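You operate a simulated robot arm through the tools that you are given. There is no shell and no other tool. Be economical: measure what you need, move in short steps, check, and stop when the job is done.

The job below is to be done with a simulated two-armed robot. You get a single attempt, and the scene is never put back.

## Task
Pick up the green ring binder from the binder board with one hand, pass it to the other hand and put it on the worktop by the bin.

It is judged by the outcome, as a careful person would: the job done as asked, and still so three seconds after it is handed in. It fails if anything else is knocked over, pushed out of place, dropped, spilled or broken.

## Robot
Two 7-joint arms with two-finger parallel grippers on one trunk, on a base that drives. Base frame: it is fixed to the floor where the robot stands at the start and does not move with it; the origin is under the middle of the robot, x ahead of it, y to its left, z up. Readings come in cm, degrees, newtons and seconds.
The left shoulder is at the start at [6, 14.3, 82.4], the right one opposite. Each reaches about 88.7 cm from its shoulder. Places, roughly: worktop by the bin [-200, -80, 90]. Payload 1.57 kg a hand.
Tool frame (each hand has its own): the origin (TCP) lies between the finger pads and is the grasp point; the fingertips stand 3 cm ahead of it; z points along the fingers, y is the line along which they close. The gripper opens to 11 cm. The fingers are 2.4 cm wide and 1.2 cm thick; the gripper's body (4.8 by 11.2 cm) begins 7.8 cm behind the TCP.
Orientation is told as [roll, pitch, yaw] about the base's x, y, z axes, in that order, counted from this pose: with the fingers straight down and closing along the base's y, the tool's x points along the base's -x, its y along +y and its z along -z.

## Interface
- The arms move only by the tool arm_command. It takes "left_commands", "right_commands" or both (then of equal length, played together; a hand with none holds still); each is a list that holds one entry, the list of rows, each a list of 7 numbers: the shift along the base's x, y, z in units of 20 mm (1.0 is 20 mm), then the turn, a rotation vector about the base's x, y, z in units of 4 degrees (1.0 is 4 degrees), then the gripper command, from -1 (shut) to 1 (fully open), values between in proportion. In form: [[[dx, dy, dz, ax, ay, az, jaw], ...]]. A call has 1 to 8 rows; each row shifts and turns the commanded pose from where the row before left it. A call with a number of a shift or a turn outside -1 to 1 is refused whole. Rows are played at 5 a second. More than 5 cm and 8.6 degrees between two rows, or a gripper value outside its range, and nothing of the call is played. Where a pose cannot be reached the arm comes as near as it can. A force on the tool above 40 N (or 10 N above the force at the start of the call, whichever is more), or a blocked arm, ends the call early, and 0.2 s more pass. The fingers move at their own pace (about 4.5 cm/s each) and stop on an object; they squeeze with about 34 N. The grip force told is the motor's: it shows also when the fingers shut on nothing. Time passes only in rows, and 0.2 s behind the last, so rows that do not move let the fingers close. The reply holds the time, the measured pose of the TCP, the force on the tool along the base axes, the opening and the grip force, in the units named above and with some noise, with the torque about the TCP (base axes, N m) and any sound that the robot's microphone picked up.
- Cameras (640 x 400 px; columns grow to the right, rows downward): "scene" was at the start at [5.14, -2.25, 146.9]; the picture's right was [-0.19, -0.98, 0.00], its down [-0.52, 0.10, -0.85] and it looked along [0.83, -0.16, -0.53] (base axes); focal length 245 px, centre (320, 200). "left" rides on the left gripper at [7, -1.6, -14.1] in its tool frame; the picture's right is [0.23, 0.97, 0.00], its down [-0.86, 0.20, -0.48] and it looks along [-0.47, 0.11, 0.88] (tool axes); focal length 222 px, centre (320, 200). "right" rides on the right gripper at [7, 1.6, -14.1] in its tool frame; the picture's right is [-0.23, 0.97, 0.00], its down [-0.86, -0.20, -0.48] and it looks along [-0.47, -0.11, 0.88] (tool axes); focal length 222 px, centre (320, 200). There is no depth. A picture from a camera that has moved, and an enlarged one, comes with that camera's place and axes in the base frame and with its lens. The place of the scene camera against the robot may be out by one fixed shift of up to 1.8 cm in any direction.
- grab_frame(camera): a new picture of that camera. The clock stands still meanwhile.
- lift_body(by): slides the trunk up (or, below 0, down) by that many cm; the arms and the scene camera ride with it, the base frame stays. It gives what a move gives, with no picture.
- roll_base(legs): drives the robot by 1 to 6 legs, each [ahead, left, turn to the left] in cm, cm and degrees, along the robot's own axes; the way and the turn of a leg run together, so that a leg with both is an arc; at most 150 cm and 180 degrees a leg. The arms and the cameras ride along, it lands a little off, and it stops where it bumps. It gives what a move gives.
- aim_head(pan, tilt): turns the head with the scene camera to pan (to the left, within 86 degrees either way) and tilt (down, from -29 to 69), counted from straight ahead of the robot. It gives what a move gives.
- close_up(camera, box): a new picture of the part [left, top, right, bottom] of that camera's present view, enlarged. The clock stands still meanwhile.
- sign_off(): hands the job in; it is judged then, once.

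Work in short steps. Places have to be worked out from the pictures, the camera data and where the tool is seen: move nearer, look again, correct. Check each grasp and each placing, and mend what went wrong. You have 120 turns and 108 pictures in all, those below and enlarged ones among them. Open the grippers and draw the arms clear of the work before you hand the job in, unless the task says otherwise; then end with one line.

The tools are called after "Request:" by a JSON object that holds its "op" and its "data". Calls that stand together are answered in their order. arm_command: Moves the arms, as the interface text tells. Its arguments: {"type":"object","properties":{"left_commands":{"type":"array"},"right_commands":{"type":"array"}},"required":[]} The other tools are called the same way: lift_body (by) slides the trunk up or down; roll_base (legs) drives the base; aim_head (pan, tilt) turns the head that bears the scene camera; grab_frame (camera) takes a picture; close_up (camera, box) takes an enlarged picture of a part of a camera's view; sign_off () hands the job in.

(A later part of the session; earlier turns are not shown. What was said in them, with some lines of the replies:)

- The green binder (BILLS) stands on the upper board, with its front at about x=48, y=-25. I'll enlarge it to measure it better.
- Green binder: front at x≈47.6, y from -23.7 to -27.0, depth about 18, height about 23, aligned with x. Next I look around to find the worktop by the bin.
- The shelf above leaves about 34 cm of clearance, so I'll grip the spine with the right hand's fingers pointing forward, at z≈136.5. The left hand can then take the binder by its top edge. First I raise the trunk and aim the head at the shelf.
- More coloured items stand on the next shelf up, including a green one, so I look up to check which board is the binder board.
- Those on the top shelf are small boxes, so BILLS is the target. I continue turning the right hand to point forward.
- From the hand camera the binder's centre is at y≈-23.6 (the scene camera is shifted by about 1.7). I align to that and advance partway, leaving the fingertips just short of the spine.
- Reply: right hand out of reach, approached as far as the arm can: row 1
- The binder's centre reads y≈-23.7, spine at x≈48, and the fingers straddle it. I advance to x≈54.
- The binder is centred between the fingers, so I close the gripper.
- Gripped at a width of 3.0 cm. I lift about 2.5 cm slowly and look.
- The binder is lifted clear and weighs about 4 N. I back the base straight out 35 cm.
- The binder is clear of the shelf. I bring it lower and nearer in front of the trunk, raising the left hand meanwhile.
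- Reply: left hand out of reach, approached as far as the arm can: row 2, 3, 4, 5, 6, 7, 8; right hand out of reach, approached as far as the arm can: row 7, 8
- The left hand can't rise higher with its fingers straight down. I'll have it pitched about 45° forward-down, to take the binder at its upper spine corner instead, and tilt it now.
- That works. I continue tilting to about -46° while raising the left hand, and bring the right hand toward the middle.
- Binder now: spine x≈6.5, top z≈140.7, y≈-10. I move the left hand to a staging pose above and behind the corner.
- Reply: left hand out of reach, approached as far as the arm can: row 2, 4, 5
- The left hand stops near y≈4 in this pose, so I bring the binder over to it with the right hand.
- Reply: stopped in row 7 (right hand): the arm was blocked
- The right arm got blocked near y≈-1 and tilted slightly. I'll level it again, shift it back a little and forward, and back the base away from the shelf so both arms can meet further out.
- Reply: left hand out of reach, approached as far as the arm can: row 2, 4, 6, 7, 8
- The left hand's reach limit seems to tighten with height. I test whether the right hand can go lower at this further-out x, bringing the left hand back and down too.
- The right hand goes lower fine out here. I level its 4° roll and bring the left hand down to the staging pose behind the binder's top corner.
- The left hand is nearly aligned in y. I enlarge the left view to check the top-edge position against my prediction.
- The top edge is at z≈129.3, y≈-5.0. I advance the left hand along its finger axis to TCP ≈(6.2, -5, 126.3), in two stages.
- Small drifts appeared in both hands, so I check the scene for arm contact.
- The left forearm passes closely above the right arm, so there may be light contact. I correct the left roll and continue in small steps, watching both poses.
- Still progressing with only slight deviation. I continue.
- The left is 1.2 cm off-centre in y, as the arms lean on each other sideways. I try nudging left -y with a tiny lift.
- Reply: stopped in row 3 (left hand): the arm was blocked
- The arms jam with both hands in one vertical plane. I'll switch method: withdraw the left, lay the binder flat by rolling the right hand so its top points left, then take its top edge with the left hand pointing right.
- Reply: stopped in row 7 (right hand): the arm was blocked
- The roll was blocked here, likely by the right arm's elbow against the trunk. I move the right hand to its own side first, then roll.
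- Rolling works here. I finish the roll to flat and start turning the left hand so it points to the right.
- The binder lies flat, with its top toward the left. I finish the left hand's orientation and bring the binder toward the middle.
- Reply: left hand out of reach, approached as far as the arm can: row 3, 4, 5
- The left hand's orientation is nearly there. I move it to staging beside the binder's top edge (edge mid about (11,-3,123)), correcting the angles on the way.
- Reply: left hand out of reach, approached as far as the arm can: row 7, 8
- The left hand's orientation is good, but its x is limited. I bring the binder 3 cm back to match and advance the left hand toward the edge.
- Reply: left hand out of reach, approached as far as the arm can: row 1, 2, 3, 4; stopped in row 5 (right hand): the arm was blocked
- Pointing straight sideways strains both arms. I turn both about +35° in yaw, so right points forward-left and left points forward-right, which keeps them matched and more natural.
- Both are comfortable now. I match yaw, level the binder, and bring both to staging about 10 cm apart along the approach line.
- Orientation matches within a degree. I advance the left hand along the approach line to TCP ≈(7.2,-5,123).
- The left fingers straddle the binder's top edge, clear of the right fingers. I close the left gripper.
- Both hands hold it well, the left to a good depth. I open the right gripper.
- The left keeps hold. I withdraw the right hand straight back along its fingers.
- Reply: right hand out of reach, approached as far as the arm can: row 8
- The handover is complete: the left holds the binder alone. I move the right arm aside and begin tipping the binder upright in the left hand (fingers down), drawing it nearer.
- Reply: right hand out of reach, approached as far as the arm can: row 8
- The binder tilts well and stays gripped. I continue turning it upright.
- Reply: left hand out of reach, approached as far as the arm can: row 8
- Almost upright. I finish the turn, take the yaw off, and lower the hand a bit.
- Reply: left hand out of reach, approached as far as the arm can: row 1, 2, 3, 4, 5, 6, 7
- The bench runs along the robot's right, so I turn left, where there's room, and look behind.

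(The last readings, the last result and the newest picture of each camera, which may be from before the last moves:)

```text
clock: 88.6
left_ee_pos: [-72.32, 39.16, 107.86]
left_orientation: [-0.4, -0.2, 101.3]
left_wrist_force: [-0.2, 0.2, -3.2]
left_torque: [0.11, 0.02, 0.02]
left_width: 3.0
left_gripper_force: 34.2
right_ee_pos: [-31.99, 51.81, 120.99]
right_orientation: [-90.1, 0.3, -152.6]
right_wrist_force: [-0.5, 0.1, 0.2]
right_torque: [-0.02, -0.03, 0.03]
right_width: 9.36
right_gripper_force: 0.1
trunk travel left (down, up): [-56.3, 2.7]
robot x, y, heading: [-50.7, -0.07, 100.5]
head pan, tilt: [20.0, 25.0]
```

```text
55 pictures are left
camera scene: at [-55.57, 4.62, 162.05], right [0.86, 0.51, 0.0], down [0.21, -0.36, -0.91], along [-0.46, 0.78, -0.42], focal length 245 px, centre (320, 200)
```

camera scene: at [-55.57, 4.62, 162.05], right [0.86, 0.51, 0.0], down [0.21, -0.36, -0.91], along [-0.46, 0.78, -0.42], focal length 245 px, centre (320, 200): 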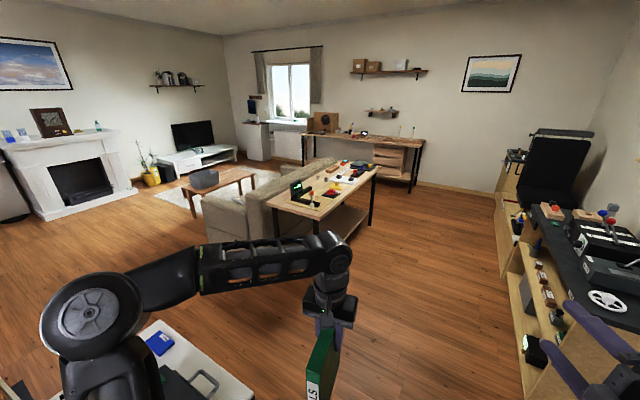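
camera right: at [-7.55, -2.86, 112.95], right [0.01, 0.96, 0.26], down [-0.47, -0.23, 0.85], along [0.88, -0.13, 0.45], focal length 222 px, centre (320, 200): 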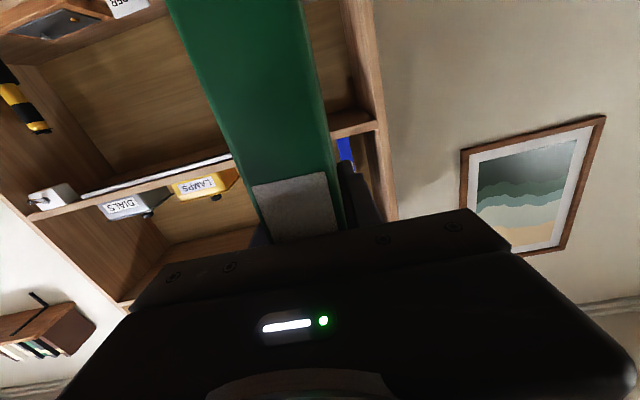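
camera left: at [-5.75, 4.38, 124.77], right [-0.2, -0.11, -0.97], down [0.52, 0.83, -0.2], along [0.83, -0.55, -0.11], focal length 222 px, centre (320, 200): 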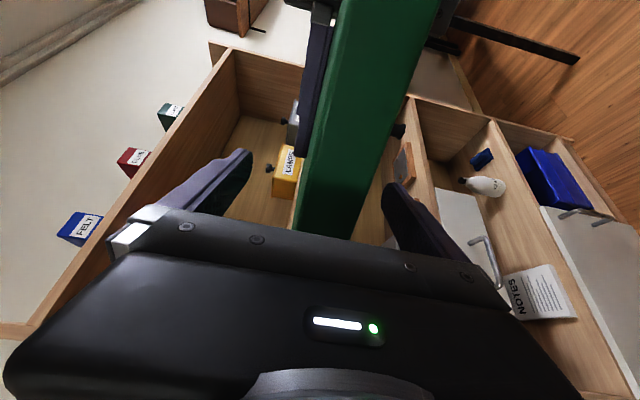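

The partition wall ends near y≈-5 and a white cabinet reaches to y≈30, so the target bay lies behind it. I'll drive around: ahead to about (-55,85), then turn to face -x and look.

Request:
{"op": "roll_base", "data": {"legs": [[84, -11, 0], [0, 0, 80]]}}

Request:
{"op": "aim_head", "data": {"pan": 45, "tilt": 25}}

Request:
{"op": "grab_frame", "data": {"camera": "scene"}}

Request:
{"op": "aim_head", "data": {"pan": -10, "tilt": 25}}

Request:
{"op": "grab_frame", "data": {"camera": "scene"}}

```text
clock: 96.7
left_ee_pos: [-97.14, 72.04, 107.78]
left_orientation: [-0.4, -0.2, -179.2]
left_wrist_force: [0.1, -0.1, -3.3]
left_torque: [-0.02, 0.04, 0.02]
left_width: 2.99
left_gripper_force: 34.1
right_ee_pos: [-102.26, 114.04, 121.11]
right_orientation: [-90.1, 0.3, -73.1]
right_wrist_force: [0.4, -0.5, -0.1]
right_torque: [0.0, 0.02, 0.01]
right_width: 9.36
right_gripper_force: 0.0
trunk travel left (down, up): [-56.3, 2.7]
robot x, y, heading: [-54.72, 86.32, -180.0]
head pan, tilt: [20.0, 25.0]
```

```text
clock: 97.5
left_ee_pos: [-97.15, 72.04, 107.71]
left_orientation: [-0.4, -0.1, -179.2]
left_wrist_force: [-0.7, -0.3, -4.1]
left_torque: [0.0, 0.09, -0.01]
left_width: 3.01
left_gripper_force: 33.7
right_ee_pos: [-102.39, 114.04, 120.95]
right_orientation: [-90.0, 0.3, -73.1]
right_wrist_force: [-0.4, -0.4, -0.6]
right_torque: [-0.05, -0.04, 0.03]
right_width: 9.35
right_gripper_force: 0.0
trunk travel left (down, up): [-56.3, 2.7]
robot x, y, heading: [-54.87, 86.29, -179.8]
head pan, tilt: [45.0, 25.0]
```

```text
54 pictures are left
camera scene: at [-59.12, 79.14, 162.05], right [-0.71, 0.71, 0.0], down [0.3, 0.3, -0.91], along [-0.64, -0.64, -0.42], focal length 245 px, centre (320, 200)
```

scene: 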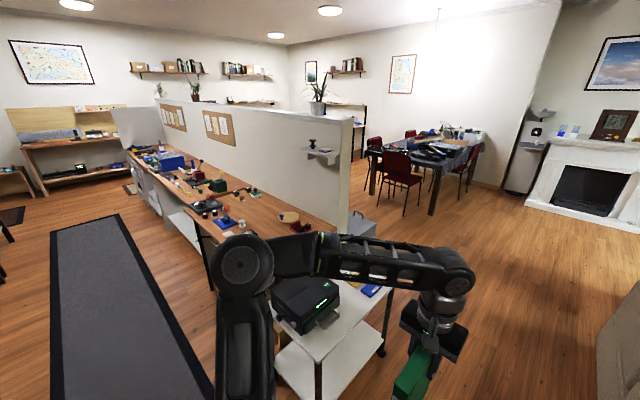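

```text
clock: 98.8
left_ee_pos: [-97.23, 72.04, 107.79]
left_orientation: [-0.4, -0.2, -179.2]
left_wrist_force: [0.2, 0.0, -3.3]
left_torque: [-0.01, 0.12, 0.04]
left_width: 2.97
left_gripper_force: 33.6
right_ee_pos: [-102.27, 114.05, 121.03]
right_orientation: [-90.1, 0.2, -73.1]
right_wrist_force: [-0.2, 0.3, -0.2]
right_torque: [0.01, 0.01, -0.01]
right_width: 9.36
right_gripper_force: 0.0
trunk travel left (down, up): [-56.3, 2.7]
robot x, y, heading: [-55.24, 86.37, -179.9]
head pan, tilt: [-10.0, 25.0]
```

```text
53 pictures are left
camera scene: at [-61.67, 87.25, 162.05], right [0.17, 0.98, 0.0], down [0.42, -0.07, -0.91], along [-0.89, 0.16, -0.42], focal length 245 px, centre (320, 200)
```

scene: 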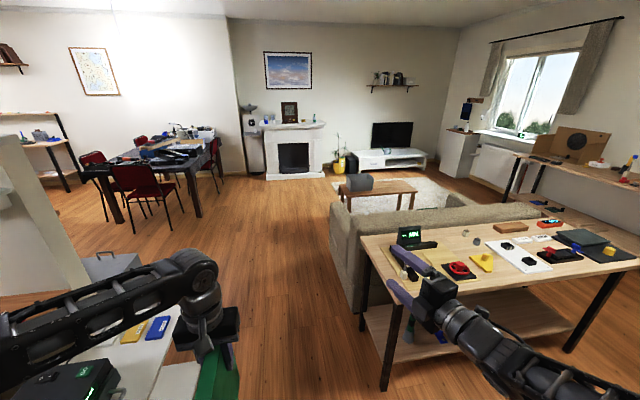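

The aisle between the cart (to y≈44) and the table (from y≈127) is clear at y≈86. I drive ahead 100 cm and look left into the bay.

Request:
{"op": "roll_base", "data": {"legs": [[100, 1, 0]]}}

Request:
{"op": "aim_head", "data": {"pan": 70, "tilt": 25}}

Request:
{"op": "grab_frame", "data": {"camera": "scene"}}

```text
clock: 104.0
left_ee_pos: [-197.84, 72.54, 107.74]
left_orientation: [-0.4, -0.2, 179.9]
left_wrist_force: [-0.2, -0.3, -3.0]
left_torque: [0.04, 0.07, -0.02]
left_width: 2.97
left_gripper_force: 33.3
right_ee_pos: [-202.23, 114.82, 121.06]
right_orientation: [-90.1, 0.3, -74.0]
right_wrist_force: [0.4, -0.2, 0.2]
right_torque: [-0.01, 0.02, 0.0]
right_width: 9.36
right_gripper_force: 0.1
trunk travel left (down, up): [-56.3, 2.7]
robot x, y, heading: [-155.13, 85.79, 179.0]
head pan, tilt: [-10.0, 25.0]
```

```text
clock: 105.5
left_ee_pos: [-197.75, 72.56, 107.89]
left_orientation: [-0.5, -0.3, 179.9]
left_wrist_force: [0.7, 0.3, -3.4]
left_torque: [0.05, 0.07, 0.01]
left_width: 3.0
left_gripper_force: 33.6
right_ee_pos: [-202.18, 114.66, 121.03]
right_orientation: [-90.1, 0.3, -74.1]
right_wrist_force: [-0.4, -0.4, -0.9]
right_torque: [-0.03, 0.03, -0.02]
right_width: 9.33
right_gripper_force: 0.0
trunk travel left (down, up): [-56.3, 2.7]
robot x, y, heading: [-155.26, 85.69, 179.2]
head pan, tilt: [70.0, 25.0]
```

```text
52 pictures are left
camera scene: at [-156.27, 76.8, 162.05], right [-0.93, 0.36, 0.0], down [0.15, 0.39, -0.91], along [-0.32, -0.85, -0.42], focal length 245 px, centre (320, 200)
```

scene: 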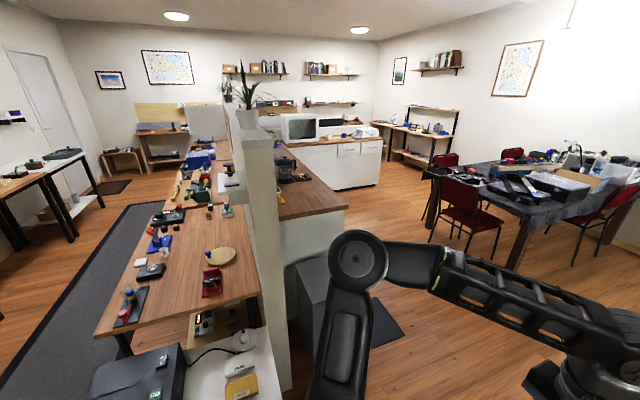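

I see the worktop: its near end is at y≈-52, x from -179 (wall) to -223, with the gray bin before its end. First I look closer, and test in free space how far forward and up the left hand can go with fingers down.

Request:
{"op": "close_up", "data": {"camera": "scene", "box": [220, 110, 400, 340]}}

Request:
{"op": "lift_body", "data": {"by": 2.6}}

Request:
{"op": "arm_command", "data": {"left_commands": [[[-0.7, 0, 0, 0, 0, 0, -1], [-0.7, 0, 0, 0, 0, 0, -1], [-0.7, 0, 0, 0, 0, 0, -1], [-0.7, 0, 0, 0, 0, 0, -1], [-0.7, 0, 0, 0, 0, 0, -1], [-0.7, 0, 0, 0, 0, 0, -1], [-0.7, 0, 0, 0, 0, 0, -1], [-0.7, 0, 0, 0, 0, 0, -1]]]}}

```text
1.74 times, centred on (310, 225) of scene
camera zoom: at [-156.27, 76.8, 162.05], right [-0.93, 0.36, 0.0], down [0.15, 0.39, -0.91], along [-0.32, -0.85, -0.42], focal length 426 px, centre (337, 156)
```

zoom: 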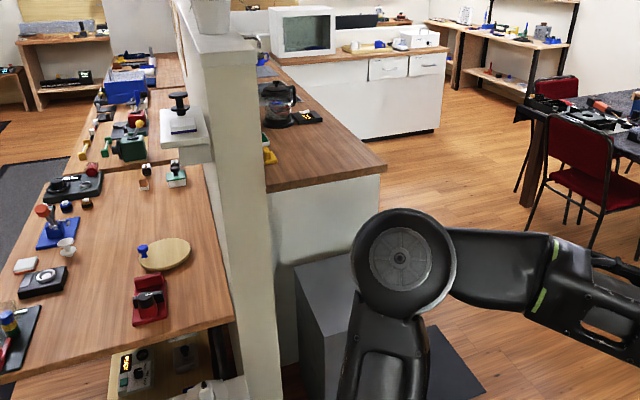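

```text
clock: 106.2
left_ee_pos: [-197.85, 72.74, 110.4]
left_orientation: [-0.4, -0.2, 179.9]
left_wrist_force: [-0.9, -0.3, -3.1]
left_torque: [-0.04, 0.07, 0.03]
left_width: 3.0
left_gripper_force: 34.2
right_ee_pos: [-202.19, 114.57, 123.65]
right_orientation: [-90.1, 0.3, -74.1]
right_wrist_force: [-0.1, 0.7, -0.4]
right_torque: [-0.01, 0.0, 0.0]
right_width: 9.36
right_gripper_force: 0.0
trunk travel left (down, up): [-58.9, 0.1]
robot x, y, heading: [-155.37, 85.63, 179.1]
head pan, tilt: [70.0, 25.0]
```

```text
clock: 108.0
left_ee_pos: [-202.29, 67.4, 108.83]
left_orientation: [-0.5, -0.4, 179.9]
left_wrist_force: [0.0, 0.0, -3.4]
left_torque: [0.01, 0.06, 0.0]
left_width: 3.0
left_gripper_force: 33.8
left hand out of reach, approached as far as the arm can: row 1, 2, 3, 4, 5, 6, 7, 8
right_ee_pos: [-202.19, 114.63, 123.67]
right_orientation: [-90.1, 0.3, -74.0]
right_wrist_force: [-0.1, -0.7, 0.0]
right_torque: [0.0, 0.01, -0.03]
right_width: 9.34
right_gripper_force: 0.0
trunk travel left (down, up): [-58.9, 0.1]
robot x, y, heading: [-155.33, 85.99, 179.1]
head pan, tilt: [70.0, 25.0]
```

The forward limit is about 47 cm ahead at z≈109 with fingers down. To see whether that suffices, I look down to judge how far the base extends ahead.

Request:
{"op": "aim_head", "data": {"pan": 0, "tilt": 69}}

Request:
{"op": "grab_frame", "data": {"camera": "scene"}}

Request:
{"op": "grab_frame", "data": {"camera": "left"}}

```text
clock: 109.4
left_ee_pos: [-202.44, 67.44, 108.95]
left_orientation: [-0.5, -0.4, 180.1]
left_wrist_force: [-0.1, 0.8, -3.5]
left_torque: [0.0, 0.09, 0.01]
left_width: 2.96
left_gripper_force: 34.0
right_ee_pos: [-202.34, 114.7, 123.59]
right_orientation: [-90.1, 0.3, -74.1]
right_wrist_force: [-0.2, 0.9, -0.5]
right_torque: [0.01, 0.0, 0.01]
right_width: 9.37
right_gripper_force: 0.0
trunk travel left (down, up): [-58.9, 0.1]
robot x, y, heading: [-155.45, 85.96, 179.1]
head pan, tilt: [0.0, 68.8]
```

```text
50 pictures are left
camera scene: at [-158.56, 85.49, 158.71], right [0.02, 1.0, 0.0], down [0.93, -0.01, -0.36], along [-0.36, 0.01, -0.93], focal length 245 px, centre (320, 200)
```

scene: 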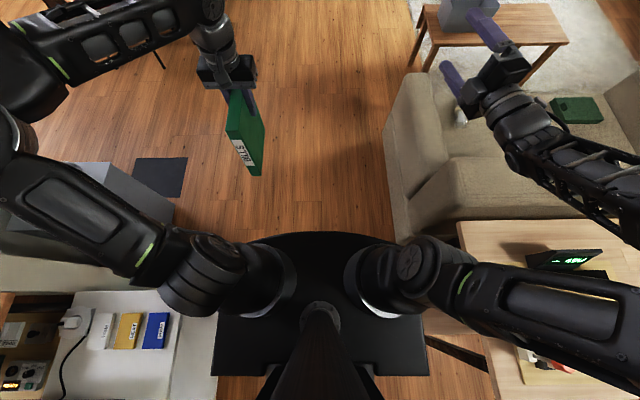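

```text
49 pictures are left
camera left: at [-195.25, 68.92, 122.91], right [0.23, -0.97, -0.01], down [-0.85, -0.2, 0.48], along [-0.47, -0.1, -0.88], focal length 222 px, centre (320, 200)
```

left: 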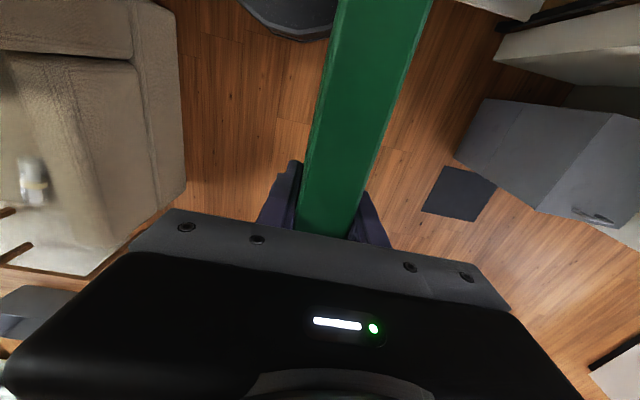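

The base extends about 30 cm ahead, so the hand can sit about 11 cm inside the worktop edge. I drive ahead 118 cm, turn to face -y, and look along the aisle.

Request:
{"op": "roll_base", "data": {"legs": [[118, 0, 0], [0, 0, 90]]}}

Request:
{"op": "aim_head", "data": {"pan": 25, "tilt": 30}}

Request:
{"op": "grab_frame", "data": {"camera": "scene"}}

Request:
{"op": "aim_head", "data": {"pan": -40, "tilt": 30}}

Request:
{"op": "grab_frame", "data": {"camera": "scene"}}

```text
clock: 119.3
left_ee_pos: [-256.12, 41.59, 108.87]
left_orientation: [-0.5, -0.4, -90.7]
left_wrist_force: [0.2, 0.6, -3.1]
left_torque: [-0.08, 0.0, 0.0]
left_width: 2.99
left_gripper_force: 34.2
right_ee_pos: [-303.43, 42.24, 123.66]
right_orientation: [-90.1, 0.3, 15.3]
right_wrist_force: [-0.6, 0.1, -0.2]
right_torque: [0.03, 0.0, -0.02]
right_width: 9.35
right_gripper_force: 0.0
trunk travel left (down, up): [-58.9, 0.1]
robot x, y, heading: [-274.44, 88.99, -91.6]
head pan, tilt: [0.0, 68.8]
```

```text
clock: 120.4
left_ee_pos: [-256.2, 41.72, 108.85]
left_orientation: [-0.5, -0.3, -90.6]
left_wrist_force: [0.4, 0.5, -2.2]
left_torque: [-0.09, -0.02, -0.02]
left_width: 2.99
left_gripper_force: 33.8
right_ee_pos: [-303.38, 42.27, 123.72]
right_orientation: [-90.1, 0.3, 15.2]
right_wrist_force: [0.4, 0.4, 0.3]
right_torque: [-0.02, -0.01, 0.02]
right_width: 9.35
right_gripper_force: 0.0
trunk travel left (down, up): [-58.9, 0.1]
robot x, y, heading: [-274.35, 89.14, -91.4]
head pan, tilt: [25.0, 30.0]
```

```text
48 pictures are left
camera scene: at [-271.23, 83.05, 163.85], right [-0.92, -0.4, 0.0], down [-0.2, 0.46, -0.87], along [0.34, -0.79, -0.5], focal length 245 px, centre (320, 200)
```

scene: 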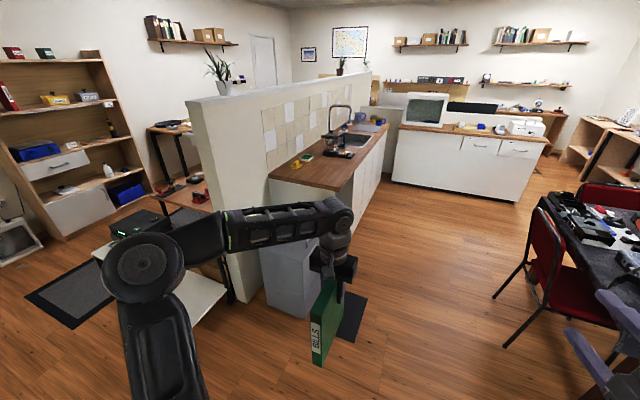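

```text
clock: 121.7
left_ee_pos: [-256.28, 41.64, 108.86]
left_orientation: [-0.5, -0.4, -90.6]
left_wrist_force: [0.4, -0.1, -3.8]
left_torque: [-0.07, 0.02, -0.02]
left_width: 3.02
left_gripper_force: 33.8
right_ee_pos: [-303.38, 42.24, 123.76]
right_orientation: [-90.1, 0.4, 15.3]
right_wrist_force: [0.1, -0.2, 1.0]
right_torque: [0.02, -0.03, -0.02]
right_width: 9.35
right_gripper_force: 0.1
trunk travel left (down, up): [-58.9, 0.1]
robot x, y, heading: [-274.11, 89.37, -91.5]
head pan, tilt: [-40.0, 30.0]
```

```text
47 pictures are left
camera scene: at [-280.81, 84.58, 163.85], right [-0.75, 0.66, 0.0], down [0.33, 0.37, -0.87], along [-0.57, -0.65, -0.5], focal length 245 px, centre (320, 200)
```

scene: 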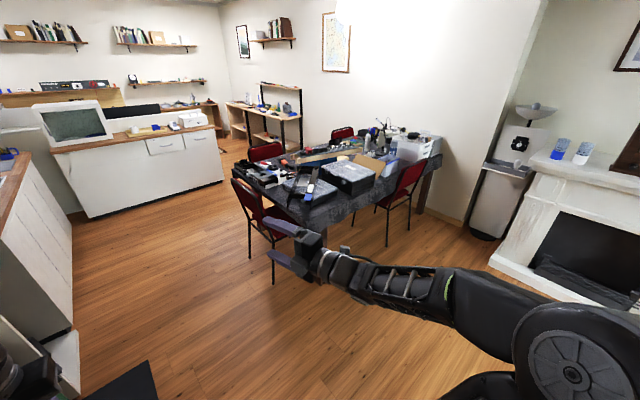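

The near end of the worktop (edge x≈-226, end y≈-50) is clear; the coffee machine stands near (-185,-91) by the wall. I drive down the aisle to about (-288,-70) and turn to face the worktop from outside its reach.

Request:
{"op": "roll_base", "data": {"legs": [[80, -5, 0], [79, -5, 0], [0, 0, 91.5]]}}

Request:
{"op": "aim_head", "data": {"pan": 0, "tilt": 45}}

Request:
{"op": "grab_frame", "data": {"camera": "scene"}}

```text
clock: 133.7
left_ee_pos: [-241.83, -47.06, 108.94]
left_orientation: [-0.5, -0.4, 2.5]
left_wrist_force: [0.2, 0.0, -4.4]
left_torque: [0.04, -0.08, 0.02]
left_width: 3.0
left_gripper_force: 33.8
right_ee_pos: [-239.65, -94.36, 123.64]
right_orientation: [-90.1, 0.3, 108.6]
right_wrist_force: [0.2, -0.7, 1.2]
right_torque: [-0.05, 0.03, 0.02]
right_width: 9.32
right_gripper_force: 0.0
trunk travel left (down, up): [-58.9, 0.1]
robot x, y, heading: [-287.95, -68.1, 1.5]
head pan, tilt: [-40.0, 30.0]
```

```text
clock: 134.8
left_ee_pos: [-241.83, -47.12, 108.91]
left_orientation: [-0.5, -0.4, 2.7]
left_wrist_force: [0.1, 0.4, -3.3]
left_torque: [0.0, -0.08, -0.01]
left_width: 2.98
left_gripper_force: 34.5
right_ee_pos: [-239.72, -94.3, 123.67]
right_orientation: [-90.1, 0.4, 108.7]
right_wrist_force: [0.1, -0.1, 0.4]
right_torque: [0.01, -0.04, -0.02]
right_width: 9.37
right_gripper_force: 0.1
trunk travel left (down, up): [-58.9, 0.1]
robot x, y, heading: [-287.59, -67.95, 1.8]
head pan, tilt: [0.0, 45.0]
```

```text
46 pictures are left
camera scene: at [-283.49, -68.29, 161.6], right [0.03, -1.0, 0.0], down [-0.71, -0.02, -0.71], along [0.71, 0.02, -0.71], focal length 245 px, centre (320, 200)
```

scene: 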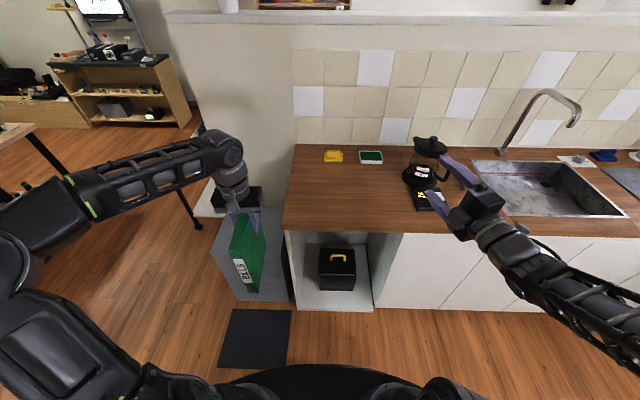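

A clear view: front edge x≈-228, end y≈-53, with free space from y≈-55 to -95. I pull the right hand back and up so it stays clear of the coffee pot, and bring the left hand somewhat inward.

Request:
{"op": "arm_command", "data": {"right_commands": [[[-0.5, 0, 0.5, 0, 0, 0, 0], [-0.5, 0, 0.5, 0, 0, 0, 0], [-0.5, 0, 0.5, 0, 0, 0, 0], [-0.5, 0, 0.5, 0, 0, 0, 0], [-0.5, 0, 0.5, 0, 0, 0, 0], [-0.5, 0, 0.5, 0, 0, 0, 0], [-0.5, 0, 0.5, 0, 0, 0, 0], [-0.5, 0, 0.5, 0, 0, 0, 0]]], "left_commands": [[[0, -0.5, 0, 0, 0, 0, -1], [0, -0.5, 0, 0, 0, 0, -1], [0, -0.5, 0, 0, 0, 0, -1], [0, -0.5, 0, 0, 0, 0, -1], [0, -0.5, 0, 0, 0, 0, -1], [0, -0.5, 0, 0, 0, 0, -1], [0, -0.5, 0, 0, 0, 0, -1], [0, 0, 0, 0, 0, 0, -1]]]}}

```text
clock: 136.6
left_ee_pos: [-244.98, -51.8, 108.09]
left_orientation: [-0.7, -0.5, 2.5]
left_wrist_force: [-0.2, 0.2, -3.2]
left_torque: [0.01, -0.07, -0.01]
left_width: 2.99
left_gripper_force: 34.1
left hand out of reach, approached as far as the arm can: row 1, 2, 3, 4, 5, 6, 7
right_ee_pos: [-247.25, -94.67, 132.04]
right_orientation: [-90.1, 0.3, 108.5]
right_wrist_force: [0.3, 0.1, 0.2]
right_torque: [-0.01, -0.03, 0.01]
right_width: 5.51
right_gripper_force: 0.0
right hand out of reach, approached as far as the arm can: row 2, 5
trunk travel left (down, up): [-58.9, 0.1]
robot x, y, heading: [-287.82, -67.78, 1.7]
head pan, tilt: [0.0, 45.0]
```

The right is clear now. The left gains forward reach when more lateral, so I shift it out and forward again and see.

Request:
{"op": "arm_command", "data": {"left_commands": [[[0.2, 0.6, 0.1, 0, 0, 0, -1], [0.2, 0.6, 0.1, 0, 0, 0, -1], [0.3, 0.6, 0.1, 0, 0, 0, -1], [0.5, 0.5, 0, 0, 0, 0, -1], [0.5, 0.4, 0, 0, 0, 0, -1], [0.5, 0.4, 0, 0, 0, 0, -1], [0.5, 0.4, 0, 0, 0, 0, -1], [0, 0, 0, 0, 0, 0, -1]]]}}

Request:
{"op": "aim_head", "data": {"pan": 15, "tilt": 60}}

Request:
{"op": "grab_frame", "data": {"camera": "scene"}}

```text
clock: 138.4
left_ee_pos: [-240.06, -44.4, 108.68]
left_orientation: [-0.7, -0.8, 2.5]
left_wrist_force: [0.1, -0.4, -3.5]
left_torque: [-0.02, -0.09, 0.0]
left_width: 2.98
left_gripper_force: 33.7
left hand out of reach, approached as far as the arm can: row 7
right_ee_pos: [-247.32, -94.72, 132.08]
right_orientation: [-90.1, 0.3, 108.5]
right_wrist_force: [0.3, -0.5, -0.4]
right_torque: [0.0, -0.02, -0.01]
right_width: 5.5
right_gripper_force: 0.1
trunk travel left (down, up): [-58.9, 0.1]
robot x, y, heading: [-287.9, -67.81, 1.7]
head pan, tilt: [0.0, 45.0]
```

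```text
clock: 139.1
left_ee_pos: [-240.02, -44.48, 108.54]
left_orientation: [-0.8, -0.7, 2.5]
left_wrist_force: [0.1, 0.7, -3.4]
left_torque: [0.04, -0.1, -0.02]
left_width: 2.97
left_gripper_force: 34.3
right_ee_pos: [-247.25, -94.83, 132.02]
right_orientation: [-90.1, 0.4, 108.6]
right_wrist_force: [0.0, 0.2, 0.1]
right_torque: [-0.02, 0.0, 0.02]
right_width: 5.49
right_gripper_force: 0.1
trunk travel left (down, up): [-58.9, 0.1]
robot x, y, heading: [-288.41, -67.98, 1.8]
head pan, tilt: [15.0, 60.0]
```

```text
45 pictures are left
camera scene: at [-285.23, -66.62, 159.65], right [0.29, -0.96, 0.0], down [-0.83, -0.25, -0.5], along [0.48, 0.14, -0.87], focal length 245 px, centre (320, 200)
```

scene: 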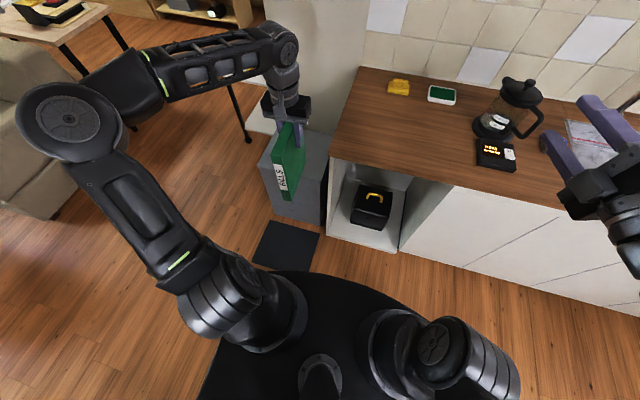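

The binder's bottom is barely at worktop height (z≈90–91). I tilt the hand 16° forward, which lets it rise higher, to pass over the edge; I'll level it once over the worktop.

Request:
{"op": "arm_command", "data": {"left_commands": [[[0, 0, 0.4, 0, -1, 0, -1], [0, 0, 0.6, 0, -1, 0, -1], [0, 0, 0.6, 0, -1, 0, -1], [0, 0, 0.6, 0, -1, 0, -1], [0, 0, 0.5, 0, 0, 0, -1], [0, 0, 0.5, 0, 0, 0, -1], [0, 0, 0, 0, 0, 0, -1]]]}}

Request:
{"op": "grab_frame", "data": {"camera": "scene"}}

```text
clock: 140.7
left_ee_pos: [-240.08, -44.46, 115.12]
left_orientation: [-1.3, -16.4, 2.7]
left_wrist_force: [-0.1, 0.3, -4.1]
left_torque: [-0.02, -0.03, -0.02]
left_width: 3.0
left_gripper_force: 34.0
right_ee_pos: [-247.37, -94.67, 132.15]
right_orientation: [-90.1, 0.3, 108.7]
right_wrist_force: [0.0, 0.3, -0.5]
right_torque: [0.0, 0.0, 0.03]
right_width: 5.53
right_gripper_force: 0.0
trunk travel left (down, up): [-58.9, 0.1]
robot x, y, heading: [-288.23, -67.77, 1.8]
head pan, tilt: [15.0, 60.0]
```

```text
44 pictures are left
camera scene: at [-285.21, -66.59, 159.64], right [0.29, -0.96, 0.0], down [-0.83, -0.25, -0.5], along [0.48, 0.14, -0.87], focal length 245 px, centre (320, 200)
```

scene: 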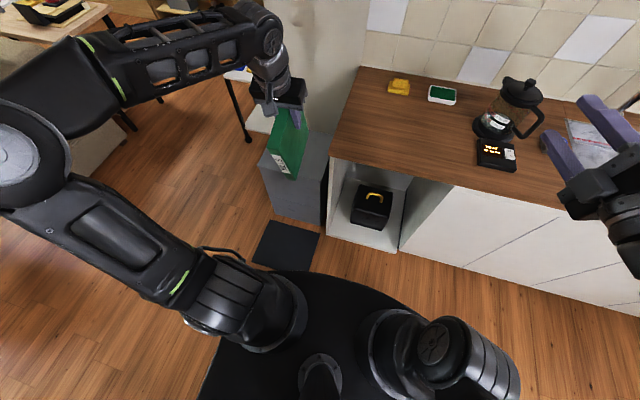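

The tilted binder's lowest corner is at about z 96, clear of the worktop. I strafe right 30 cm, then go forward 18 cm, and check.

Request:
{"op": "roll_base", "data": {"legs": [[0, -30, -1.8], [18, 0, 0]]}}

Request:
{"op": "grab_frame", "data": {"camera": "scene"}}

Request:
{"op": "grab_frame", "data": {"camera": "left"}}

```text
clock: 143.9
left_ee_pos: [-220.81, -76.77, 114.96]
left_orientation: [-1.3, -16.3, 0.7]
left_wrist_force: [0.3, -0.7, -3.4]
left_torque: [-0.02, 0.05, 0.0]
left_width: 3.0
left_gripper_force: 34.3
right_ee_pos: [-229.71, -126.86, 132.02]
right_orientation: [-90.2, 0.4, 106.6]
right_wrist_force: [0.4, -0.1, 1.0]
right_torque: [0.0, 0.05, 0.03]
right_width: 5.5
right_gripper_force: 0.1
trunk travel left (down, up): [-58.9, 0.1]
robot x, y, heading: [-269.37, -98.22, -0.4]
head pan, tilt: [15.0, 60.0]
```

```text
43 pictures are left
camera scene: at [-266.67, -97.33, 159.64], right [0.25, -0.97, 0.0], down [-0.84, -0.22, -0.5], along [0.48, 0.13, -0.87], focal length 245 px, centre (320, 200)
```

scene: 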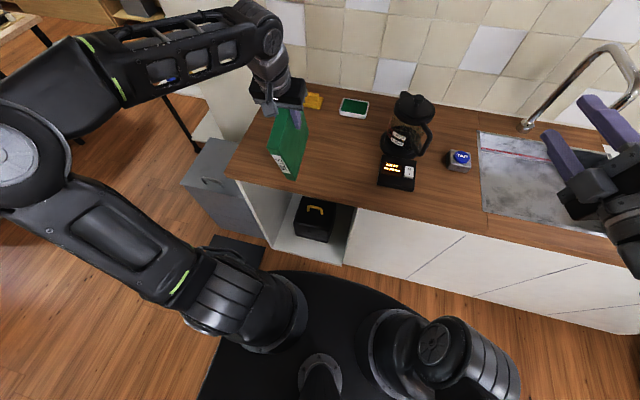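

```text
42 pictures are left
camera left: at [-231.41, -78.22, 126.56], right [-0.22, 0.97, -0.08], down [0.69, 0.22, 0.69], along [0.69, 0.1, -0.71], focal length 222 px, centre (320, 200)
```

left: 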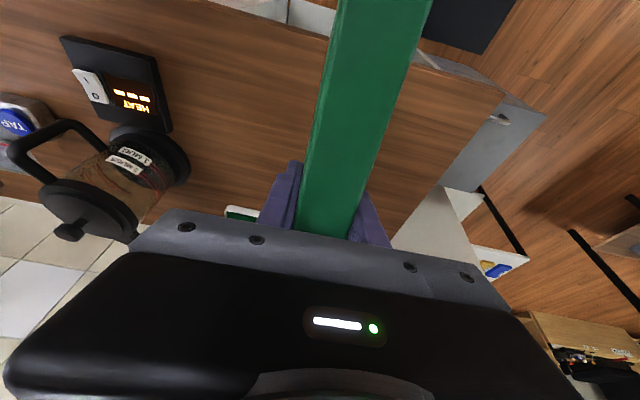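

From the left camera the front edge is x≈-226 and the end y≈-52. I need about 9 cm more; I drive forward in two small legs.

Request:
{"op": "roll_base", "data": {"legs": [[5, 0, 0], [4, 0, 0]]}}

Request:
{"op": "grab_frame", "data": {"camera": "scene"}}

```text
clock: 145.3
left_ee_pos: [-211.55, -76.82, 115.0]
left_orientation: [-1.3, -16.2, 0.7]
left_wrist_force: [0.6, 0.7, -3.8]
left_torque: [0.04, 0.04, -0.01]
left_width: 2.98
left_gripper_force: 34.2
right_ee_pos: [-220.49, -126.81, 131.95]
right_orientation: [-90.0, 0.1, 106.5]
right_wrist_force: [0.9, -0.4, -0.2]
right_torque: [-0.01, -0.01, 0.02]
right_width: 5.47
right_gripper_force: 0.1
trunk travel left (down, up): [-58.9, 0.1]
robot x, y, heading: [-260.23, -98.44, -0.3]
head pan, tilt: [15.0, 60.0]
```

```text
41 pictures are left
camera scene: at [-257.43, -97.38, 159.63], right [0.25, -0.97, 0.0], down [-0.84, -0.22, -0.5], along [0.48, 0.13, -0.87], focal length 245 px, centre (320, 200)
```

scene: 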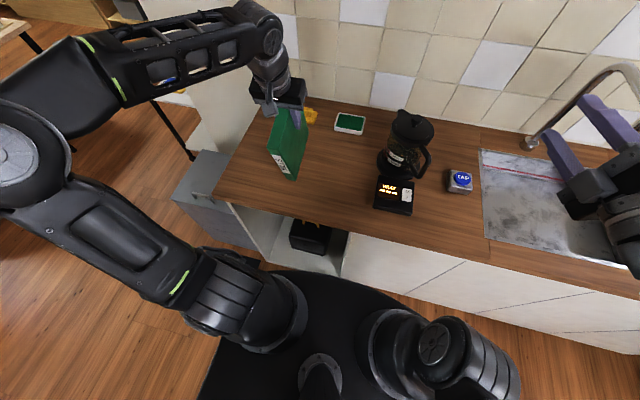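

No bump, and the binder is over the free area. I level the hand while lowering to about z 109.5.

Request:
{"op": "arm_command", "data": {"left_commands": [[[0, 0, -0.65, 0.08, 1, 0, -1], [0, 0, -0.65, 0.08, 1, 0, -1], [0, 0, -0.65, 0.08, 1, 0, -1], [0, 0, -0.65, 0.08, 1, 0, -1], [0, 0, 0, 0, 0.1, 0, -1], [0, 0, 0, 0, 0, 0, -1]]]}}

Request:
{"op": "grab_frame", "data": {"camera": "scene"}}

Request:
{"op": "grab_frame", "data": {"camera": "left"}}

```text
clock: 146.7
left_ee_pos: [-212.66, -76.28, 109.55]
left_orientation: [0.1, -0.2, 0.5]
left_wrist_force: [0.2, 0.7, -3.9]
left_torque: [-0.01, -0.07, 0.0]
left_width: 2.99
left_gripper_force: 33.6
left hand out of reach, approached as far as the arm can: row 4
right_ee_pos: [-220.85, -126.76, 131.95]
right_orientation: [-90.0, 0.4, 106.5]
right_wrist_force: [0.4, -0.1, 0.1]
right_torque: [0.0, -0.01, 0.02]
right_width: 5.51
right_gripper_force: 0.1
trunk travel left (down, up): [-58.9, 0.1]
robot x, y, heading: [-260.3, -98.59, -0.3]
head pan, tilt: [15.0, 60.0]
```

```text
40 pictures are left
camera scene: at [-257.77, -97.36, 159.64], right [0.25, -0.97, 0.0], down [-0.84, -0.22, -0.5], along [0.48, 0.13, -0.87], focal length 245 px, centre (320, 200)
```

scene: 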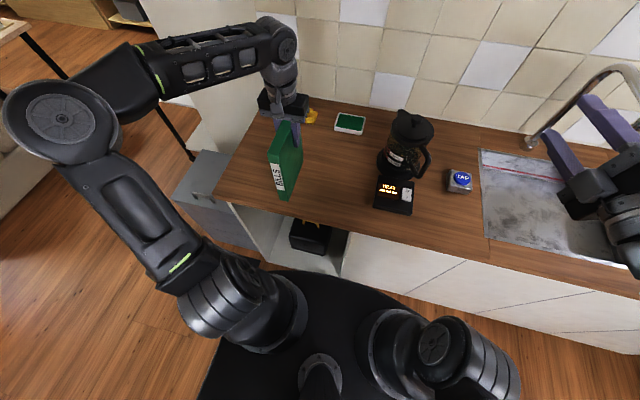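

```text
39 pictures are left
camera left: at [-219.59, -78.03, 123.52], right [-0.23, 0.97, 0.0], down [0.85, 0.21, 0.48], along [0.47, 0.11, -0.88], focal length 222 px, centre (320, 200)
```

left: 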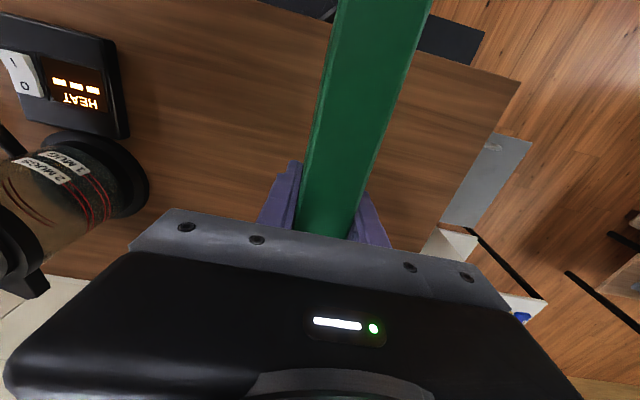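

Level and about 2.5 cm above the worktop, with the spine about 3 cm inside the edge. I nudge the base 3 cm forward for more margin.

Request:
{"op": "roll_base", "data": {"legs": [[3, 0, 0]]}}

Request:
{"op": "arm_command", "data": {"left_commands": [[[0, 0, -0.25, 0, 0, 0, -1], [0, 0, -0.25, 0, 0, 0, -1], [0, 0, -0.25, 0, 0, 0, -1], [0, 0, 0, 0, 0, 0, -1]]]}}

Request:
{"op": "close_up", "data": {"camera": "scene", "box": [210, 80, 370, 240]}}

```text
clock: 147.5
left_ee_pos: [-209.49, -76.38, 109.4]
left_orientation: [0.0, -0.1, 0.5]
left_wrist_force: [-0.1, 0.0, -3.6]
left_torque: [-0.03, -0.01, -0.01]
left_width: 2.98
left_gripper_force: 34.1
right_ee_pos: [-217.68, -126.69, 131.99]
right_orientation: [-89.9, 0.3, 106.6]
right_wrist_force: [0.7, 0.3, -0.7]
right_torque: [0.02, 0.0, 0.03]
right_width: 5.47
right_gripper_force: 0.0
trunk travel left (down, up): [-58.9, 0.1]
robot x, y, heading: [-257.7, -98.76, -0.2]
head pan, tilt: [15.0, 60.0]
```

```text
clock: 148.5
left_ee_pos: [-209.84, -76.34, 107.96]
left_orientation: [0.1, -0.2, 0.5]
left_wrist_force: [0.1, 0.2, -3.2]
left_torque: [0.0, -0.05, -0.02]
left_width: 2.96
left_gripper_force: 33.9
right_ee_pos: [-217.92, -126.7, 132.06]
right_orientation: [-90.2, 0.3, 106.6]
right_wrist_force: [-0.2, -0.7, 0.2]
right_torque: [-0.01, -0.01, 0.02]
right_width: 5.5
right_gripper_force: 0.1
trunk travel left (down, up): [-58.9, 0.1]
robot x, y, heading: [-257.74, -98.06, -0.2]
head pan, tilt: [15.0, 60.0]
```

```text
2.50 times, centred on (290, 160) of scene
camera zoom: at [-254.88, -97.39, 159.65], right [0.25, -0.97, 0.0], down [-0.84, -0.22, -0.5], along [0.48, 0.13, -0.87], focal length 612 px, centre (395, 300)
```

zoom: 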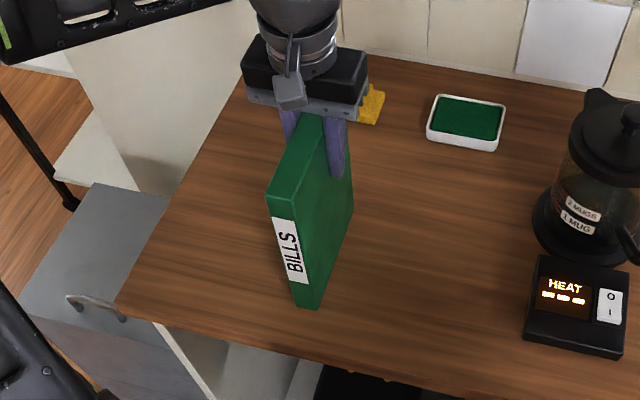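

Only a little gap is left. I lower in fine steps and watch for the weight to come off.

Request:
{"op": "arm_command", "data": {"left_commands": [[[0, 0, -0.15, 0, 0, 0, -1], [0, 0, -0.15, 0, 0, 0, -1], [0, 0, -0.1, 0, 0, 0, -1], [0, 0, 0, 0, 0, 0, -1]]]}}

```text
clock: 149.5
left_ee_pos: [-209.68, -76.33, 107.22]
left_orientation: [0.0, -0.2, 0.4]
left_wrist_force: [0.5, 1.0, -0.2]
left_torque: [0.01, 0.3, -0.05]
left_width: 3.0
left_gripper_force: 33.5
right_ee_pos: [-217.69, -126.86, 132.09]
right_orientation: [-90.1, 0.3, 106.6]
right_wrist_force: [0.5, 0.7, -0.7]
right_torque: [0.01, 0.0, 0.01]
right_width: 5.5
right_gripper_force: 0.0
trunk travel left (down, up): [-58.9, 0.1]
robot x, y, heading: [-257.95, -98.62, -0.3]
head pan, tilt: [15.0, 60.0]
```

Contact: the weight is off, and the torque suggests the spine side touched first. I tip it slightly level and press a millimetre more.

Request:
{"op": "arm_command", "data": {"left_commands": [[[0, 0, 0, 0, 0.15, 0, -1], [0, 0, -0.05, 0, 0.1, 0, -1], [0, 0, 0, 0, 0, 0, -1]]]}}

Request:
{"op": "close_up", "data": {"camera": "scene", "box": [230, 90, 350, 220]}}

```text
clock: 150.3
left_ee_pos: [-209.64, -76.3, 107.13]
left_orientation: [0.0, 0.6, 0.4]
left_wrist_force: [2.8, 3.8, 9.9]
left_torque: [0.44, -1.17, 0.21]
left_width: 2.98
left_gripper_force: 34.8
right_ee_pos: [-217.96, -126.83, 132.18]
right_orientation: [-90.2, 0.3, 106.6]
right_wrist_force: [0.0, -1.3, 0.7]
right_torque: [0.03, 0.01, 0.01]
right_width: 5.49
right_gripper_force: 0.0
trunk travel left (down, up): [-58.9, 0.1]
robot x, y, heading: [-257.88, -98.62, -0.1]
head pan, tilt: [15.0, 60.0]
```

```text
3.08 times, centred on (290, 155) of scene
camera zoom: at [-254.98, -97.38, 159.66], right [0.25, -0.97, 0.0], down [-0.84, -0.22, -0.5], along [0.48, 0.13, -0.87], focal length 753 px, centre (412, 338)
```

zoom: 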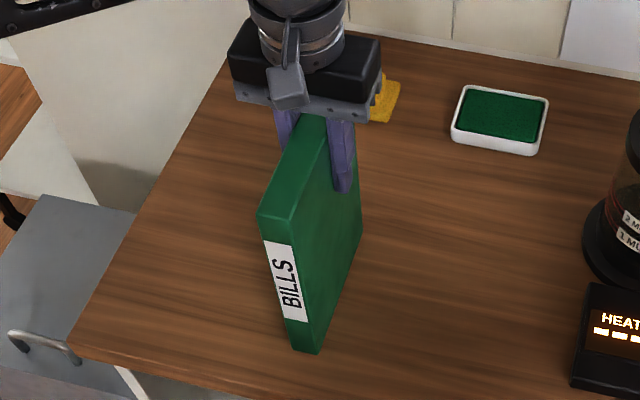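

Firmly seated now, slightly over-pressed on the tail side. I ease it back a touch and open gradually.

Request:
{"op": "arm_command", "data": {"left_commands": [[[0, 0, 0.03, 0, -0.12, 0, -1], [0, 0, 0, 0, 0, 0, -1], [0, 0, 0, 0, 0, 0, -0.3], [0, 0, 0, 0, 0, 0, 0], [0, 0, 0, 0, 0, 0, 0.2], [0, 0, 0, 0, 0, 0, 0.4], [0, 0, 0, 0, 0, 0, 0.4]]]}}

Request:
{"op": "close_up", "data": {"camera": "scene", "box": [230, 90, 350, 220]}}

```text
clock: 151.9
left_ee_pos: [-209.77, -76.41, 107.07]
left_orientation: [0.1, 0.3, 0.4]
left_wrist_force: [-0.2, -0.7, -0.5]
left_torque: [0.01, 0.02, -0.02]
left_width: 7.71
left_gripper_force: 0.0
right_ee_pos: [-217.99, -126.82, 132.08]
right_orientation: [-90.1, 0.3, 106.5]
right_wrist_force: [0.0, -0.2, 0.0]
right_torque: [0.01, -0.04, 0.0]
right_width: 5.5
right_gripper_force: 0.0
trunk travel left (down, up): [-58.9, 0.1]
robot x, y, heading: [-258.02, -98.32, -0.3]
head pan, tilt: [15.0, 60.0]
```

```text
3.08 times, centred on (290, 155) of scene
camera zoom: at [-254.9, -97.4, 159.65], right [0.25, -0.97, 0.0], down [-0.84, -0.22, -0.5], along [0.48, 0.13, -0.87], focal length 753 px, centre (412, 338)
```

zoom: 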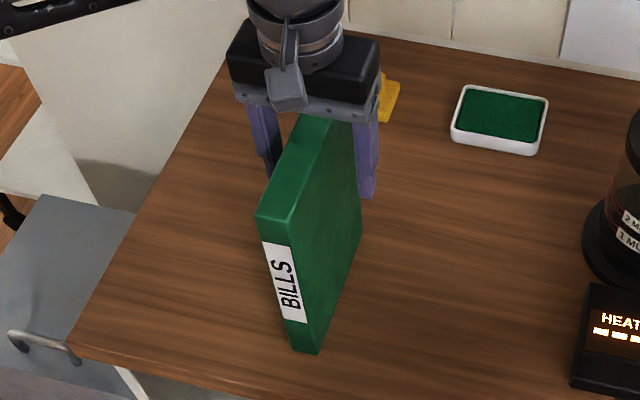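

The binder stands free on the worktop. I raise the left hand, pitching gradually as needed for reach, with its fingers staying wide.

Request:
{"op": "arm_command", "data": {"left_commands": [[[0, 0, 0.2, 0, 0, 0, 0.6], [0, 0, 0.6, 0, -0.5, 0, 0.6], [0, 0, 0.6, 0, -0.8, 0, 0.6], [0, 0, 0.6, 0, -0.8, 0, 0.6], [0, 0, 0.7, 0, -0.8, 0, 0.6], [0, 0, 0.7, 0, -0.8, 0, 0.6], [0, 0, 0.7, 0, -0.8, 0, 0.6], [0, 0, 0.7, 0, -0.8, 0, 0.6]]]}}

Request:
{"op": "close_up", "data": {"camera": "scene", "box": [210, 60, 370, 220]}}

```text
clock: 153.7
left_ee_pos: [-209.78, -76.48, 116.77]
left_orientation: [-0.1, -20.9, 0.5]
left_wrist_force: [0.1, 0.3, 0.2]
left_torque: [0.02, 0.02, 0.01]
left_width: 8.81
left_gripper_force: 0.0
right_ee_pos: [-218.07, -126.82, 131.99]
right_orientation: [-90.1, 0.3, 106.6]
right_wrist_force: [0.9, 0.4, 0.0]
right_torque: [0.01, -0.01, 0.04]
right_width: 5.51
right_gripper_force: 0.1
trunk travel left (down, up): [-58.9, 0.1]
robot x, y, heading: [-257.66, -98.99, -0.3]
head pan, tilt: [15.0, 60.0]
```

```text
2.50 times, centred on (290, 140) of scene
camera zoom: at [-254.95, -97.39, 159.65], right [0.25, -0.97, 0.0], down [-0.84, -0.22, -0.5], along [0.48, 0.13, -0.87], focal length 612 px, centre (395, 350)
```

zoom: 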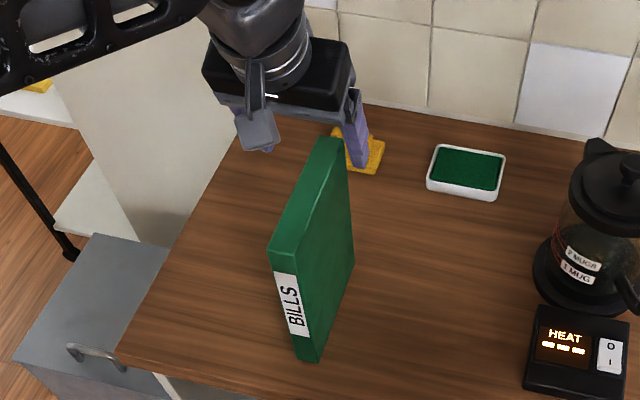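

Clear of the top. I raise it some more, then back the base off the worktop.

Request:
{"op": "arm_command", "data": {"left_commands": [[[0, 0, 0.8, 0, -0.8, 0, 0.6], [0, 0, 0.8, 0, -0.8, 0, 0.6], [0, 0, 0.8, 0, -0.8, 0, 0.6], [0, 0, 0.8, 0, -0.8, 0, 0.6], [0, 0, 0.8, 0, -0.8, 0, 0.6], [0, 0, 0.8, 0, -0.8, 0, 0.6]]]}}

Request:
{"op": "roll_base", "data": {"legs": [[-25, 0, 0]]}}

Request:
{"op": "aim_head", "data": {"pan": 15, "tilt": 45}}

Request:
{"op": "grab_frame", "data": {"camera": "scene"}}

```text
clock: 155.1
left_ee_pos: [-209.94, -76.29, 126.37]
left_orientation: [-0.3, -40.1, 0.6]
left_wrist_force: [0.0, -0.5, 0.5]
left_torque: [0.02, 0.0, 0.03]
left_width: 8.81
left_gripper_force: 0.1
right_ee_pos: [-217.96, -126.72, 132.05]
right_orientation: [-90.1, 0.3, 106.7]
right_wrist_force: [-0.2, -1.0, 0.9]
right_torque: [-0.02, 0.0, 0.0]
right_width: 5.48
right_gripper_force: 0.1
trunk travel left (down, up): [-58.9, 0.1]
robot x, y, heading: [-257.78, -98.67, -0.2]
head pan, tilt: [15.0, 60.0]
```

```text
clock: 157.0
left_ee_pos: [-235.99, -76.12, 126.45]
left_orientation: [-0.3, -40.1, 0.8]
left_wrist_force: [-0.4, -0.4, 0.3]
left_torque: [0.01, -0.01, 0.02]
left_width: 8.78
left_gripper_force: 0.1
right_ee_pos: [-243.89, -126.62, 132.19]
right_orientation: [-90.2, 0.3, 106.8]
right_wrist_force: [-0.6, 0.4, -0.6]
right_torque: [0.03, 0.03, -0.03]
right_width: 5.49
right_gripper_force: 0.0
trunk travel left (down, up): [-58.9, 0.1]
robot x, y, heading: [-283.45, -98.46, -0.5]
head pan, tilt: [15.0, 60.0]
```

```text
clock: 157.8
left_ee_pos: [-235.88, -76.12, 126.39]
left_orientation: [-0.4, -40.2, 0.8]
left_wrist_force: [0.4, 0.0, -0.2]
left_torque: [0.02, 0.0, -0.02]
left_width: 8.8
left_gripper_force: 0.0
right_ee_pos: [-243.71, -126.57, 132.12]
right_orientation: [-90.1, 0.3, 106.8]
right_wrist_force: [-0.5, 0.5, -0.8]
right_torque: [-0.04, 0.03, -0.02]
right_width: 5.49
right_gripper_force: 0.1
trunk travel left (down, up): [-58.9, 0.1]
robot x, y, heading: [-283.19, -98.24, -0.2]
head pan, tilt: [15.0, 45.0]
```

```text
34 pictures are left
camera scene: at [-279.36, -96.93, 161.59], right [0.26, -0.97, 0.0], down [-0.68, -0.18, -0.71], along [0.68, 0.18, -0.71], focal length 245 px, centre (320, 200)
```

scene: 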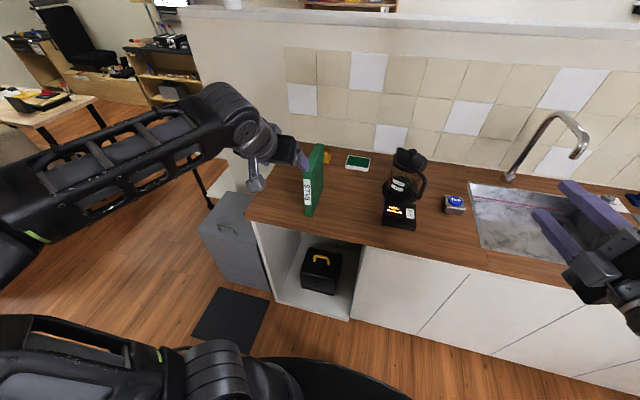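

The binder stands upright on the worktop by the bin and nothing else was disturbed. I open both grippers fully, then hand in.

Request:
{"op": "arm_command", "data": {"left_commands": [[[-0.5, 0, 0.3, 0, 0, 0, 1], [-0.5, 0, 0.3, 0, 0, 0, 1], [0, 0, 0, 0, 0, 0, 1]]], "right_commands": [[[0, 0, 0, 0, 0, 0, 1], [0, 0, 0, 0, 0, 0, 1], [0, 0, 0, 0, 0, 0, 1]]]}}

Request:
{"op": "sign_off", "data": {}}

```text
clock: 158.6
left_ee_pos: [-237.79, -76.18, 127.81]
left_orientation: [-0.4, -40.0, 0.8]
left_wrist_force: [0.7, -1.3, -0.3]
left_torque: [0.0, -0.01, -0.01]
left_width: 10.98
left_gripper_force: 0.1
right_ee_pos: [-243.53, -126.54, 132.05]
right_orientation: [-90.1, 0.2, 106.8]
right_wrist_force: [0.5, 0.7, 0.3]
right_torque: [-0.01, 0.03, 0.02]
right_width: 11.01
right_gripper_force: 0.1
trunk travel left (down, up): [-58.9, 0.1]
robot x, y, heading: [-283.52, -98.27, -0.1]
head pan, tilt: [15.0, 45.0]
```

```text
The job is handed in.
```

The right hand took the green BILLS binder from the board and passed it to the left, which stood it upright on the worktop by the bin; nothing else looked disturbed in the last picture.
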